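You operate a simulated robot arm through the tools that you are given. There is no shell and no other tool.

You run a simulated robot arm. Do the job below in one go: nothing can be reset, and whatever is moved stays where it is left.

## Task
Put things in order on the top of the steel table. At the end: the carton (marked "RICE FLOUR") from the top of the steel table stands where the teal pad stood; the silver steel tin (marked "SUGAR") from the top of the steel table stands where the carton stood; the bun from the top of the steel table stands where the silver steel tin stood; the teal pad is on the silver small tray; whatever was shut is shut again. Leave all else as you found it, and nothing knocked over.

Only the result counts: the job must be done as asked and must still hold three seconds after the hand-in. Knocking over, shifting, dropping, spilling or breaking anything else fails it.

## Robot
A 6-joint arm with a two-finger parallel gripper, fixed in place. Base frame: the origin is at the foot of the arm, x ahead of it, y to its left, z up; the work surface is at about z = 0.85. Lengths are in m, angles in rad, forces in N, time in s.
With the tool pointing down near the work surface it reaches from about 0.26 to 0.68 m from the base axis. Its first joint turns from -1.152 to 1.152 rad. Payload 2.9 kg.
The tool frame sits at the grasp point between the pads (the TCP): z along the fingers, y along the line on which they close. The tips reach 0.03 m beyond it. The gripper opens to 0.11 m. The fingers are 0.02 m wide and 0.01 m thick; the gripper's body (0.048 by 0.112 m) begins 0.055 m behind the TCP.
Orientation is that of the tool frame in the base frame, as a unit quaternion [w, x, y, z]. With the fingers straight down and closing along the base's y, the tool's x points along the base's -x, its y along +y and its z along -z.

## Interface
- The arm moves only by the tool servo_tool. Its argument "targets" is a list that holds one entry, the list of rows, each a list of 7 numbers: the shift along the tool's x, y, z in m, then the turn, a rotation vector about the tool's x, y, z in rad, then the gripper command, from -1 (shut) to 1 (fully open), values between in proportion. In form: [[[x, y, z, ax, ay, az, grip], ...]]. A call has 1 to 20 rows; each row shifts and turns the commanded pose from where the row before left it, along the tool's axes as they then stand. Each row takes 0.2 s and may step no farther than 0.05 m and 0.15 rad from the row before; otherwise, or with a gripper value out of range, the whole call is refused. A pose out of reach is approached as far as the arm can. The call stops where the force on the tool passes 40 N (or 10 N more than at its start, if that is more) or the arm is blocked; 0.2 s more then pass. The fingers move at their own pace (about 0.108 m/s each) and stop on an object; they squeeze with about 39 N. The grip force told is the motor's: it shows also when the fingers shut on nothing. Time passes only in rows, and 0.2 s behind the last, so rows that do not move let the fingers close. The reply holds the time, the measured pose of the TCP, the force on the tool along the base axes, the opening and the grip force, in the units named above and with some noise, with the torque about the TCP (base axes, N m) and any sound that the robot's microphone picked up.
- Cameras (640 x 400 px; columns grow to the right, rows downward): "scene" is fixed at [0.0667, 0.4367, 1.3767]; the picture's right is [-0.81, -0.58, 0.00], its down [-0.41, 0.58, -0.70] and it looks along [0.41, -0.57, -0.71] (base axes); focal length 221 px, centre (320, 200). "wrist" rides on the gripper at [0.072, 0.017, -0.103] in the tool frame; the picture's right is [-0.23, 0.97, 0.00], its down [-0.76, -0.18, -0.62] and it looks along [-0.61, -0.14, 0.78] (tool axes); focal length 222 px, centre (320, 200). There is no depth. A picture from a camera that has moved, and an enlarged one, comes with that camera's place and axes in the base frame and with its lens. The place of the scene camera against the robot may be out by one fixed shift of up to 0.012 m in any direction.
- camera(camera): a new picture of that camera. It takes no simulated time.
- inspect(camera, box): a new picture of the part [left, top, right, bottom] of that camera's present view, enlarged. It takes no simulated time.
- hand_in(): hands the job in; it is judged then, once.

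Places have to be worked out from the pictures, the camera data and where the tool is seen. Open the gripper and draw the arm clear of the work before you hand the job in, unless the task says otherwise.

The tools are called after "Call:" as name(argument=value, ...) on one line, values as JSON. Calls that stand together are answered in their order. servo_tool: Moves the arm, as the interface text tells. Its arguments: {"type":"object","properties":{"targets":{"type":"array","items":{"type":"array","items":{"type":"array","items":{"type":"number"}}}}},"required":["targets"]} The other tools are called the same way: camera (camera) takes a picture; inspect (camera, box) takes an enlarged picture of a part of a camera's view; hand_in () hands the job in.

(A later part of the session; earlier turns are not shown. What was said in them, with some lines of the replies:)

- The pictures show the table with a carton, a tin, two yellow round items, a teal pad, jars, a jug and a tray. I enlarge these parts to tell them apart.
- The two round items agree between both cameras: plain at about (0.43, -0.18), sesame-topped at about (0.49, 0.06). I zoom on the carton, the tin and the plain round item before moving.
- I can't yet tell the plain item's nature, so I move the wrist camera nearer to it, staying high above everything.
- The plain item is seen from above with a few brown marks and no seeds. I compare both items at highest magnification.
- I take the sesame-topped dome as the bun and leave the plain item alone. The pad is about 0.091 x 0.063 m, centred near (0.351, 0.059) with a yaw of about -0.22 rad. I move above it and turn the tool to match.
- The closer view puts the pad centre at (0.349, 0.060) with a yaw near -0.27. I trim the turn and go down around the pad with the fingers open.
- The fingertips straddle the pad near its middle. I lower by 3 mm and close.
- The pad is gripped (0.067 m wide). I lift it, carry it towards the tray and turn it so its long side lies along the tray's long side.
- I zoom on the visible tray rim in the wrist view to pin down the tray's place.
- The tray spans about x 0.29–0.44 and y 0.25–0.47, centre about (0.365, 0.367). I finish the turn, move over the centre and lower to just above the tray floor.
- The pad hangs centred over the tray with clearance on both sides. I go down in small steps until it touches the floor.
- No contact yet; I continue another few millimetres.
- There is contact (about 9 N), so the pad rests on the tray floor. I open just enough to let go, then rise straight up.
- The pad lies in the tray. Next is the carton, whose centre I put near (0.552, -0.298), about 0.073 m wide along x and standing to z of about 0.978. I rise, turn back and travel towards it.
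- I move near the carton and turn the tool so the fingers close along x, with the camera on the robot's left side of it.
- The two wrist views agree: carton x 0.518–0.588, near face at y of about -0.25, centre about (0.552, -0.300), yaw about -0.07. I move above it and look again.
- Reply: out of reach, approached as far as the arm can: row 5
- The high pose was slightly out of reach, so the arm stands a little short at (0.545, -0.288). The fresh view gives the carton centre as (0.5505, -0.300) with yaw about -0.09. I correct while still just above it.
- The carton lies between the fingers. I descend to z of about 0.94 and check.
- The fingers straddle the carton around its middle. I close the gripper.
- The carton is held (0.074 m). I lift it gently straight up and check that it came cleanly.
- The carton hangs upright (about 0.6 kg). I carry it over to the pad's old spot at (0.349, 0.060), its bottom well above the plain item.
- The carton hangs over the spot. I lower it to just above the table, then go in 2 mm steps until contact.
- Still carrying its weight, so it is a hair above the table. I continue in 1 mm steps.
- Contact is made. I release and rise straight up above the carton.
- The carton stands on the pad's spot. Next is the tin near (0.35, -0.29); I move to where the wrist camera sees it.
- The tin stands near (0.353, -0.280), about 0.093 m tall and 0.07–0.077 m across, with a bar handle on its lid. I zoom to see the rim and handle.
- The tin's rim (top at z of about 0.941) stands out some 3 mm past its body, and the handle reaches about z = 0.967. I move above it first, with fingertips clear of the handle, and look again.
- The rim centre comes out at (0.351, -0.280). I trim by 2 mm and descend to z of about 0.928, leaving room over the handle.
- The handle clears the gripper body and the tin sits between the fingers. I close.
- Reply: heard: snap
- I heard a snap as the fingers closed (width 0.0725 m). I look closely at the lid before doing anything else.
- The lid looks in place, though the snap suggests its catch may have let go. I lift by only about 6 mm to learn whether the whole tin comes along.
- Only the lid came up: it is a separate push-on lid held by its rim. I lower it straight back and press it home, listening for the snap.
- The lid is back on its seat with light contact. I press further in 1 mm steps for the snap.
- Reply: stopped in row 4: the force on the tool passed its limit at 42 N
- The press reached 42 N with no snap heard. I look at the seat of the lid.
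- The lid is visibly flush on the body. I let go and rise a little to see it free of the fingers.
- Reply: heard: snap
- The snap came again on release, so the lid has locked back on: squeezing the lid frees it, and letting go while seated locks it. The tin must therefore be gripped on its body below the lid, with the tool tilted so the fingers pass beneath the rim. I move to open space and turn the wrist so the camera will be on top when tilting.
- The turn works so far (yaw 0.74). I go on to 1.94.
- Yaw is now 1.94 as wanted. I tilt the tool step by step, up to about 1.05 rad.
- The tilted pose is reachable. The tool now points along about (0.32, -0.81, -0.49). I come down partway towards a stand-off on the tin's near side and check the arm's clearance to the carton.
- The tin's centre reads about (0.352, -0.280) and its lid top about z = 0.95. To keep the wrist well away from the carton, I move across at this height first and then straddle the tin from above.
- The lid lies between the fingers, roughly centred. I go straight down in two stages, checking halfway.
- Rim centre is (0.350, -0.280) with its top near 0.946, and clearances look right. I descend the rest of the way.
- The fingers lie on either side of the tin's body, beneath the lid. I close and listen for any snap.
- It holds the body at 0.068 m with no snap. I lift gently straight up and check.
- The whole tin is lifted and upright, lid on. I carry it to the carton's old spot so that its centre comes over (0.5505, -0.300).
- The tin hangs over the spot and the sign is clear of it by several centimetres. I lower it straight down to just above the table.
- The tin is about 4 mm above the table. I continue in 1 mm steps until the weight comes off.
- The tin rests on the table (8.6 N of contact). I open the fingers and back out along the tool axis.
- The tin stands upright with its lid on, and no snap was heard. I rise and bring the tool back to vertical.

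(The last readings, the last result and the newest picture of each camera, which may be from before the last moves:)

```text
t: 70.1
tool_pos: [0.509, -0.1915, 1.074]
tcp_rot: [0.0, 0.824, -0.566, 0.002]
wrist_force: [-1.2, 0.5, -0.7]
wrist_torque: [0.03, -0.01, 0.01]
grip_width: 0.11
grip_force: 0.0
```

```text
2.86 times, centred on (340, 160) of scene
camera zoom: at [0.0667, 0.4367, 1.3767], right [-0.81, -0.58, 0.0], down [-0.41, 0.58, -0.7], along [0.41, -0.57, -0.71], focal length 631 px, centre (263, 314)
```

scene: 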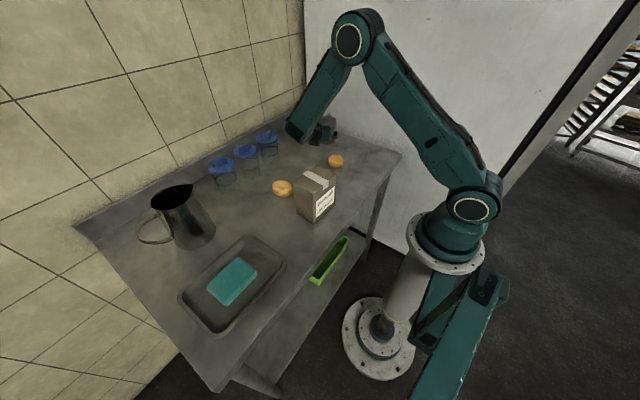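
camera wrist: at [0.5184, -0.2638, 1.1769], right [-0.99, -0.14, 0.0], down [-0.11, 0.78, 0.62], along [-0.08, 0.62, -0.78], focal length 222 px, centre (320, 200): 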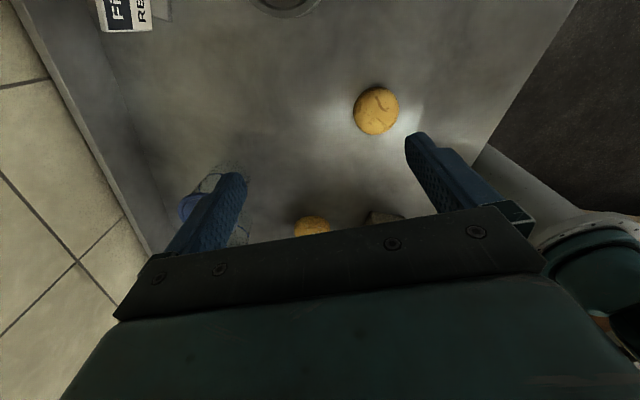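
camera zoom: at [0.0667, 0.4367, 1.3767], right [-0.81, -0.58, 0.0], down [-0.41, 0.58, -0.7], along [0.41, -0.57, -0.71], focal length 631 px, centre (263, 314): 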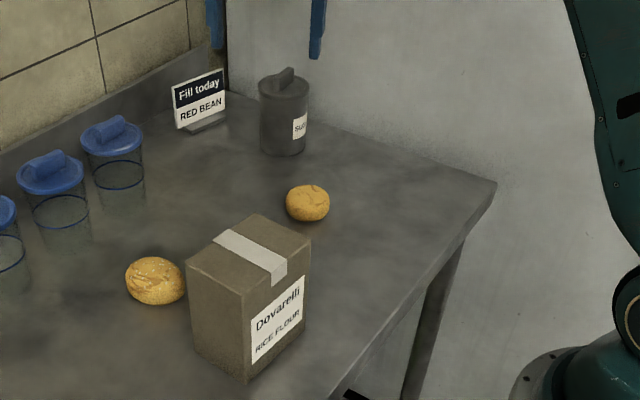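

All placed items stand where intended. Now the bun: I move back so that the wrist camera sees it.

Call:
servo_tool(targets=[[[-0.0432, -0.0099, 0, 0, 0, 0, 1], [-0.0432, -0.0099, 0, 0, 0, 0, 1], [-0.0432, -0.0099, 0, 0, 0, 0, 1], [0, 0, 0, 0, 0, 0, 1]]])

Call:
camera(camera="wrist")

Call:
inspect(camera="wrist", box=[240, 50, 440, 220])

```text
t: 71.1
tool_pos: [0.4888, -0.0578, 1.0754]
tcp_rot: [0.0, 0.825, -0.566, 0.002]
wrist_force: [0.0, -0.2, 0.6]
wrist_torque: [-0.04, 0.0, -0.01]
grip_width: 0.1098
grip_force: 0.1
```

```text
taken
camera wrist: at [0.498, -0.1326, 1.1779], right [-0.99, -0.14, 0.0], down [-0.11, 0.78, 0.62], along [-0.08, 0.61, -0.78], focal length 222 px, centre (320, 200)
```

wrist: 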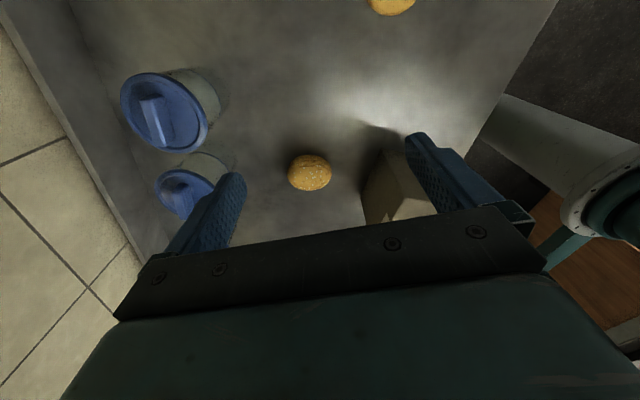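

```text
2.35 times, centred on (340, 135) of wrist
camera zoom: at [0.498, -0.1326, 1.1779], right [-0.99, -0.14, 0.0], down [-0.11, 0.78, 0.62], along [-0.08, 0.61, -0.78], focal length 523 px, centre (273, 353)
```

zoom: 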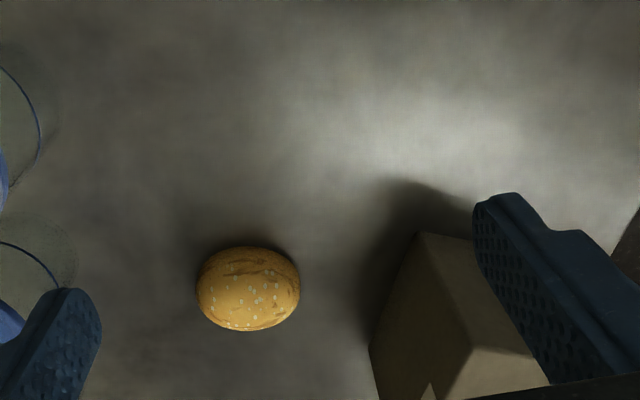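

The bun's centre reads about (0.490, 0.057), some 0.07 m across, with ample gaps to the carton and jars. I move above it and partway down.

Call:
servo_tool(targets=[[[-0.0357, -0.0141, 0, 0, 0, 0, 1], [-0.0357, -0.0141, 0, 0, 0, 0, 1], [-0.0357, -0.0141, 0, 0, 0, 0, 1], [0, 0, 0.04, 0, 0, 0, 1], [0, 0, 0.04, 0, 0, 0, 1], [0, 0, 0, 0, 0, 0, 1]]])

Call:
camera(camera="wrist")

Call:
inspect(camera="scene", box=[200, 90, 360, 230])

```text
t: 72.5
tool_pos: [0.4906, 0.0569, 0.9923]
tcp_rot: [0.001, 0.825, -0.566, 0.001]
wrist_force: [0.1, -0.5, 0.0]
wrist_torque: [0.02, -0.03, 0.01]
grip_width: 0.1099
grip_force: 0.2
```

```text
taken
camera wrist: at [0.4996, -0.0167, 1.0946], right [-0.99, -0.14, 0.0], down [-0.11, 0.78, 0.62], along [-0.08, 0.61, -0.78], focal length 222 px, centre (320, 200)
```

wrist: 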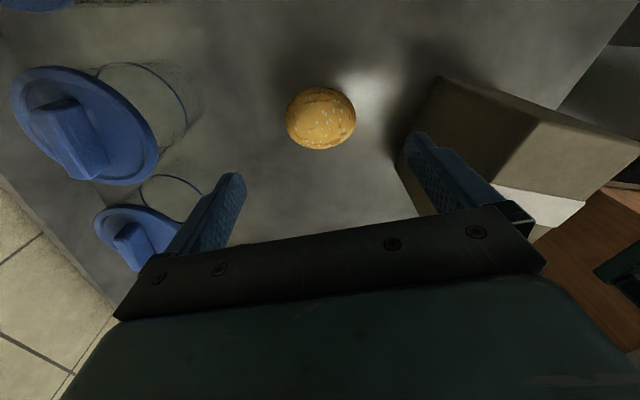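

```text
2.86 times, centred on (280, 160) of scene
camera zoom: at [0.0667, 0.4367, 1.3767], right [-0.81, -0.58, 0.0], down [-0.41, 0.58, -0.7], along [0.41, -0.57, -0.71], focal length 631 px, centre (434, 314)
```

zoom: 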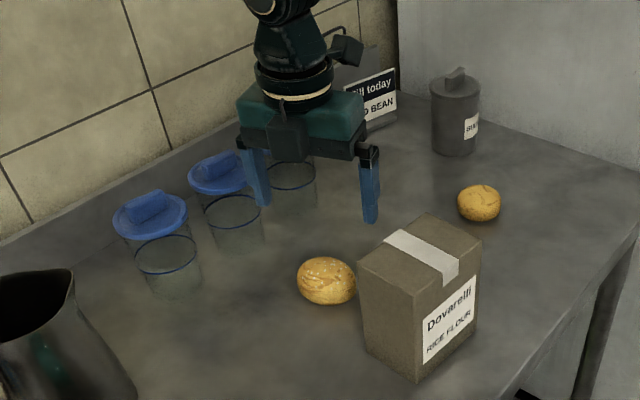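

The bun is centred under the gripper at about (0.490, 0.056), with about 4 cm to the jar lid and the carton on either side. I go down to gripping height.

Call:
servo_tool(targets=[[[0.001, 0, 0.03, 0, 0, 0, 1], [0, 0, 0.03, 0, 0, 0, 1], [0, 0, 0.03, 0, 0, 0, 1], [0, 0, 0.014, 0, 0, 0, 1], [0, 0, 0, 0, 0, 0, 1]]])

Call:
camera(camera="wrist")

```text
t: 73.7
tool_pos: [0.4909, 0.0562, 0.8887]
tcp_rot: [0.0, 0.825, -0.565, 0.002]
wrist_force: [-0.4, 0.3, -0.2]
wrist_torque: [-0.01, -0.02, -0.01]
grip_width: 0.11
grip_force: 0.0
```

```text
taken
camera wrist: at [0.5007, -0.0182, 0.9917], right [-0.99, -0.14, 0.0], down [-0.11, 0.78, 0.62], along [-0.08, 0.61, -0.78], focal length 222 px, centre (320, 200)
```

wrist: 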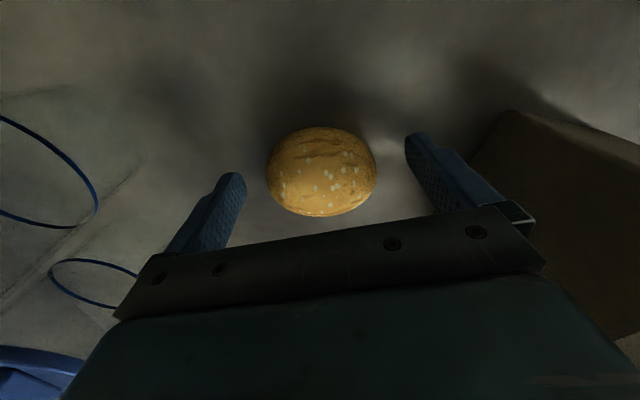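

The bun sits centred between the fingertips. I lower 3 mm more and close.

Call:
servo_tool(targets=[[[0, 0, 0.003, 0, 0, 0, 1], [0, 0, 0, 0, 0, 0, -1], [0, 0, 0, 0, 0, 0, -1], [0, 0, 0, 0, 0, 0, -1], [0, 0, 0, 0, 0, 0, -1]]])

Call:
camera(camera="wrist")

```text
t: 74.9
tool_pos: [0.4912, 0.0549, 0.8863]
tcp_rot: [0.001, 0.825, -0.565, 0.002]
wrist_force: [0.0, -0.4, -0.2]
wrist_torque: [0.04, -0.02, -0.02]
grip_width: 0.0709
grip_force: 38.9
```

```text
taken
camera wrist: at [0.5006, -0.0185, 0.9884], right [-0.99, -0.14, 0.0], down [-0.11, 0.78, 0.62], along [-0.08, 0.61, -0.78], focal length 222 px, centre (320, 200)
```

wrist: 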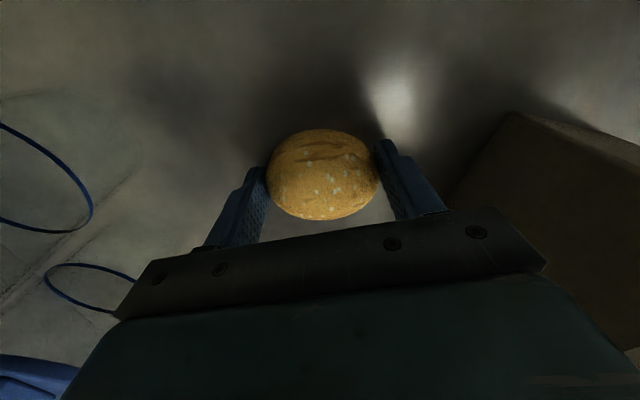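

The bun is held at 0.071 m. I lift it clear, carry it towards the tin's old spot, and turn so the camera side faces away from the wall.

Call:
servo_tool(targets=[[[0, 0, -0.03, 0, 0, 0, -1], [0, 0, -0.05, 0, 0, 0, -1], [0, 0, -0.05, 0, 0, 0, -1], [0.0282, 0.0279, 0, 0, 0, 0, -1], [0.0282, 0.0279, 0, 0, 0, 0, -1], [0.0282, 0.0279, 0, 0, 0, 0, -1], [0.0282, 0.0279, 0, 0, 0, 0, -1], [0.0282, 0.0279, 0, 0, 0, 0, -1], [0.0282, 0.0279, 0, 0, 0, 0, -1], [0.0282, 0.0279, 0, 0, 0, 0, -1], [0, 0, 0, 0, 0, 0.15, -1], [0, 0, 0, 0, 0, 0.15, -1], [0, 0, 0, 0, 0, 0.15, -1], [0, 0, 0, 0, 0, 0.15, -1], [0, 0, 0, 0, 0, 0.15, -1], [0, 0, 0, 0, 0, 0.15, -1], [0, 0, 0, 0, 0, 0.15, -1], [0, 0, 0, 0, 0, 0.15, -1], [0, 0, 0, 0, 0, 0.15, -1], [0, 0, 0, 0, 0, 0.15, -1]]])

Call:
camera(camera="wrist")

Call:
camera(camera="scene")

```text
t: 79.1
tool_pos: [0.3806, -0.1986, 1.0162]
tcp_rot: [0.001, -0.217, 0.976, -0.002]
wrist_force: [-0.2, 0.6, -0.8]
wrist_torque: [-0.01, 0.0, 0.04]
grip_width: 0.071
grip_force: 39.3
```

```text
taken
camera wrist: at [0.307, -0.2137, 1.1189], right [-0.21, 0.98, 0.0], down [0.76, 0.16, 0.63], along [0.61, 0.13, -0.78], focal length 222 px, centre (320, 200)
```

wrist: 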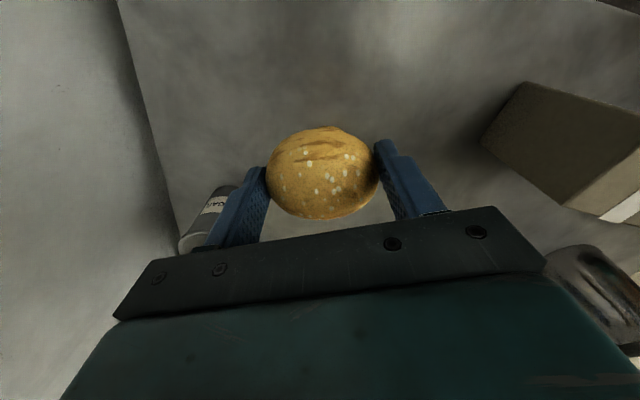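

```text
taken
```

scene: 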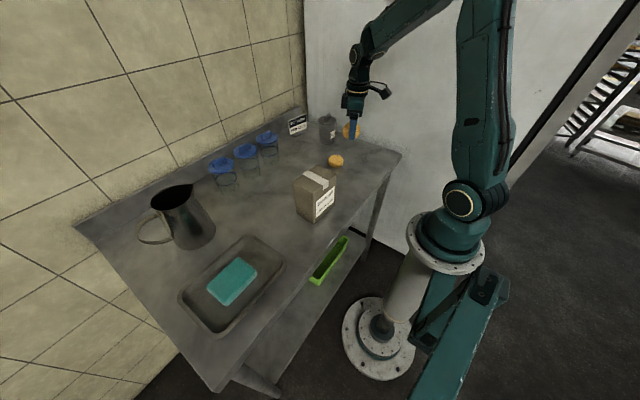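

The bun is still firmly held. I move over the tin's old spot at (0.351, -0.280) and go down to just above the table.

Call:
servo_tool(targets=[[[0.0204, -0.0204, 0, 0, 0, 0, -1], [0.0204, -0.0204, 0, 0, 0, 0, -1], [0.0205, -0.0204, 0, 0, 0, 0, -1], [0, 0, 0.04, 0, 0, 0, -1], [0, 0, 0.04, 0, 0, 0, -1], [0, 0, 0.03, 0, 0, 0, -1], [0, 0, 0.014, 0, 0, 0, -1], [0, 0, 0, 0, 0, 0, -1]]])

Call:
camera(camera="wrist")

Call:
inspect(camera="scene", box=[310, 90, 410, 180])

```text
t: 80.9
tool_pos: [0.3521, -0.2812, 0.8918]
tcp_rot: [0.001, -0.219, 0.976, -0.001]
wrist_force: [0.6, -1.0, -0.9]
wrist_torque: [0.0, 0.0, 0.03]
grip_width: 0.071
grip_force: 39.3
```

```text
taken
camera wrist: at [0.2784, -0.2964, 0.994], right [-0.21, 0.98, 0.0], down [0.76, 0.17, 0.63], along [0.61, 0.13, -0.78], focal length 222 px, centre (320, 200)
```

wrist: 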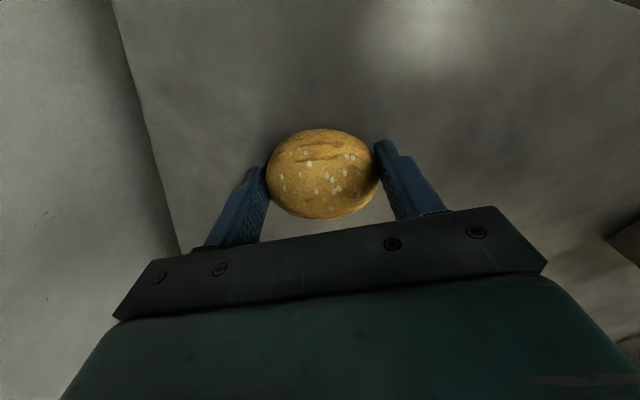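

```text
4.44 times, centred on (360, 135) of scene
camera zoom: at [0.0667, 0.4367, 1.3767], right [-0.81, -0.58, 0.0], down [-0.41, 0.58, -0.7], along [0.41, -0.57, -0.71], focal length 981 px, centre (142, 489)
```

zoom: 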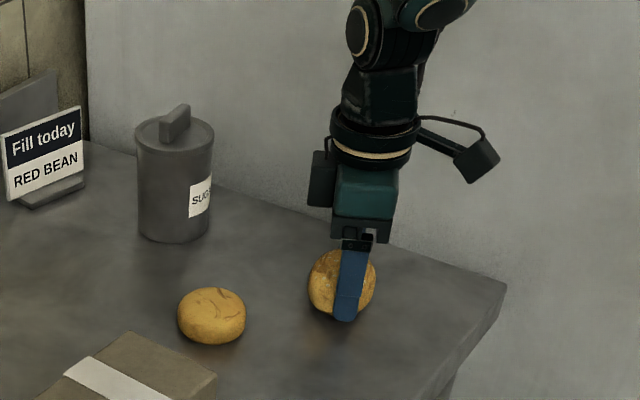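

The bun is a few millimetres above the table at the right spot. I lower it in small steps until it touches.

Call:
servo_tool(targets=[[[0, 0, 0.002, 0, 0, 0, -1], [0, 0, 0.002, 0, 0, 0, -1], [0, 0, 0.001, 0, 0, 0, -1], [0, 0, 0, 0, 0, 0, -1]]])

```text
t: 81.9
tool_pos: [0.3522, -0.2817, 0.8883]
tcp_rot: [0.002, -0.219, 0.976, -0.003]
wrist_force: [-0.7, -0.4, 0.0]
wrist_torque: [0.01, -0.01, -0.02]
grip_width: 0.0712
grip_force: 39.0
```

Call:
servo_tool(targets=[[[0, 0, 0.001, 0, 0, 0, -1], [0, 0, 0.001, 0, 0, 0, -1], [0, 0, 0, 0, 0, 0, -1]]])

```text
t: 82.7
tool_pos: [0.3519, -0.2798, 0.8854]
tcp_rot: [0.001, -0.219, 0.976, -0.003]
wrist_force: [-1.1, 0.2, 1.0]
wrist_torque: [-0.01, 0.05, 0.0]
grip_width: 0.0711
grip_force: 39.3
```

Touching now (same height as when gripped). I open the fingers and rise straight up.

Call:
servo_tool(targets=[[[0, 0, 0, 0, 0, 0, 0.8], [0, 0, 0, 0, 0, 0, 0.8], [0, 0, 0, 0, 0, 0, 0.8], [0, 0, -0.03, 0, 0, 0, 0.8], [0, 0, -0.045, 0, 0, 0, 1], [0, 0, -0.045, 0, 0, 0, 1], [0, 0, -0.045, 0, 0, 0, 1], [0, 0, 0, 0, 0, 0, 1]]])

Call:
camera(camera="wrist")

Call:
inspect(camera="scene", box=[260, 90, 420, 230])

```text
t: 84.5
tool_pos: [0.3532, -0.2808, 1.054]
tcp_rot: [0.002, -0.219, 0.976, -0.002]
wrist_force: [-0.1, -0.6, 0.1]
wrist_torque: [0.01, 0.01, 0.02]
grip_width: 0.1102
grip_force: 0.2
```

```text
taken
camera wrist: at [0.2784, -0.2971, 1.1559], right [-0.21, 0.98, 0.0], down [0.76, 0.17, 0.63], along [0.61, 0.13, -0.78], focal length 222 px, centre (320, 200)
```

wrist: 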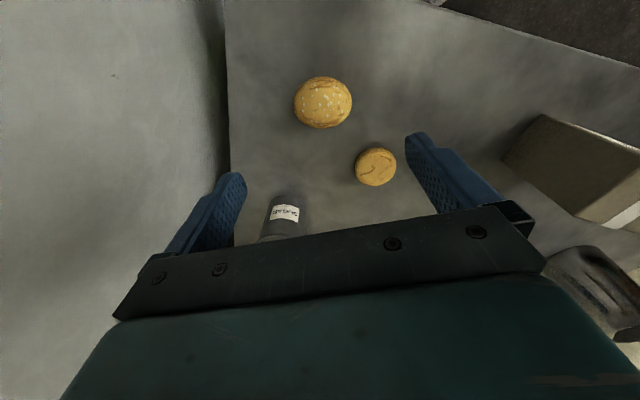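

```text
2.86 times, centred on (340, 160) of scene
camera zoom: at [0.0667, 0.4367, 1.3767], right [-0.81, -0.58, 0.0], down [-0.41, 0.58, -0.7], along [0.41, -0.57, -0.71], focal length 631 px, centre (263, 314)
```

zoom: 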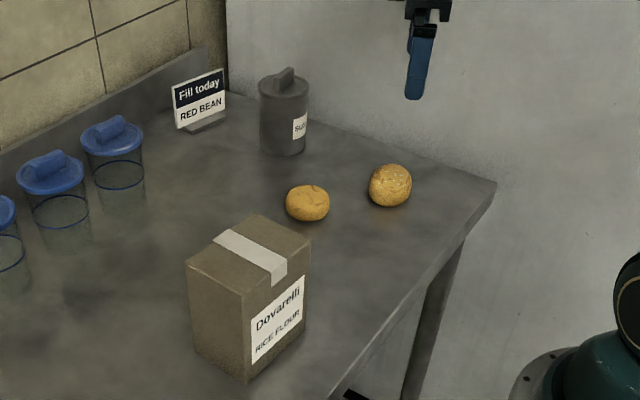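

The bun stands on the tin's old spot. I draw the arm clear to the starting height, and check every item once more.

Call:
servo_tool(targets=[[[0, 0, -0.045, 0, 0, 0, 1], [0, 0, -0.045, 0, 0, 0, 1], [-0.03, 0.035, 0, 0, 0, 0, 1], [-0.03, 0.035, 0, 0, 0, 0, 1], [-0.03, 0.035, 0, 0, 0, 0, 1], [0, 0, 0, 0, 0, 0, 1], [0, 0, 0, 0, 0, 0, 1], [0, 0, 0, 0, 0, 0, 1]]])

Call:
camera(camera="scene")

Call:
inspect(camera="scene", box=[285, 100, 375, 180])

Call:
camera(camera="wrist")

```text
t: 86.3
tool_pos: [0.3874, -0.1476, 1.1409]
tcp_rot: [0.001, -0.219, 0.976, -0.002]
wrist_force: [0.3, -0.6, 0.0]
wrist_torque: [0.0, -0.03, 0.0]
grip_width: 0.11
grip_force: 0.0
```

```text
taken
```

scene: 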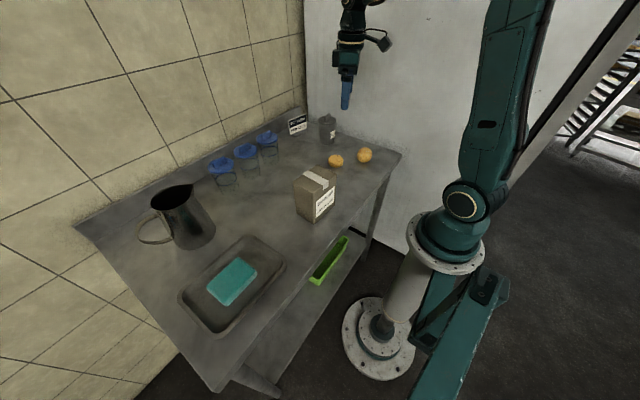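

```text
5.00 times, centred on (330, 140) of scene
camera zoom: at [0.0667, 0.4367, 1.3767], right [-0.81, -0.58, 0.0], down [-0.41, 0.58, -0.7], along [0.41, -0.57, -0.71], focal length 1104 px, centre (270, 500)
```

zoom: 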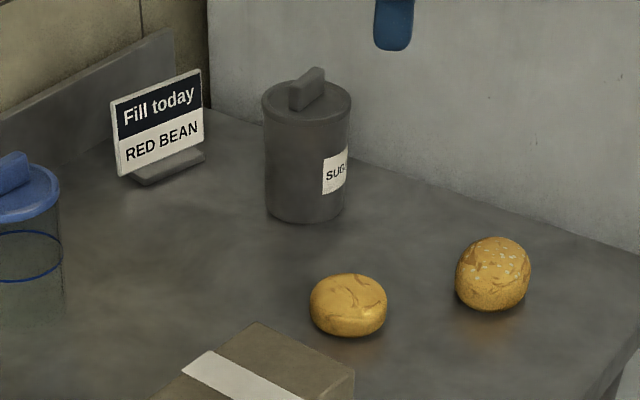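

```text
taken
camera wrist: at [0.314, -0.1638, 1.2431], right [-0.21, 0.98, 0.0], down [0.76, 0.17, 0.63], along [0.61, 0.13, -0.78], focal length 222 px, centre (320, 200)
```

wrist: 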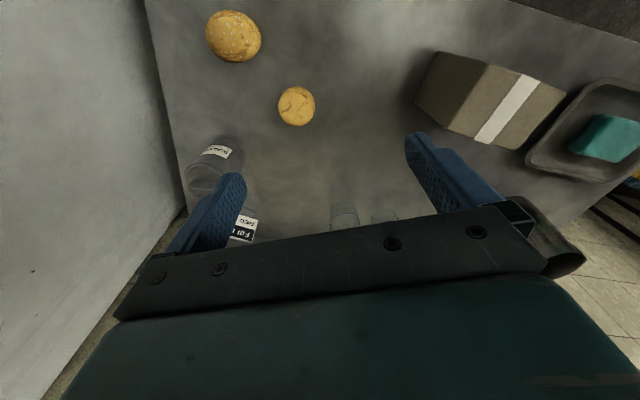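

Everything is in place: the pad is on the tray, the carton on the pad's spot, the tin with its lid flush on the carton's spot, and the bun on the tin's spot. Nothing else has moved, the gripper is open and the arm is clear, so I hand in.

Call:
hand_in()

```text
The job is handed in.
```

The job is handed in, and everything was in place in the last pictures. I don't have the judge's verdict.

- **Teal pad:** lies in the silver tray.
- **Carton ("RICE FLOUR"):** stands where the pad stood.
- **Tin ("SUGAR"):** stands where the carton stood, with its lid on.
- **Bun:** stands where the tin stood.

Two points could affect the result:

- **Tin lid:** on my first try I gripped the tin by its lid and lifted the lid about 7 mm. I set it straight back down, and it snapped shut when I let go. That try also pushed the tin about 2–3 mm. I then carried it by its body, and the lid stayed flush.
- **Which bun:** there were two round golden items on the table. I took the sesame-topped one as the bun and left the plain one where it was.

Nothing else appears to have moved, and the arm ended open and clear of the table.
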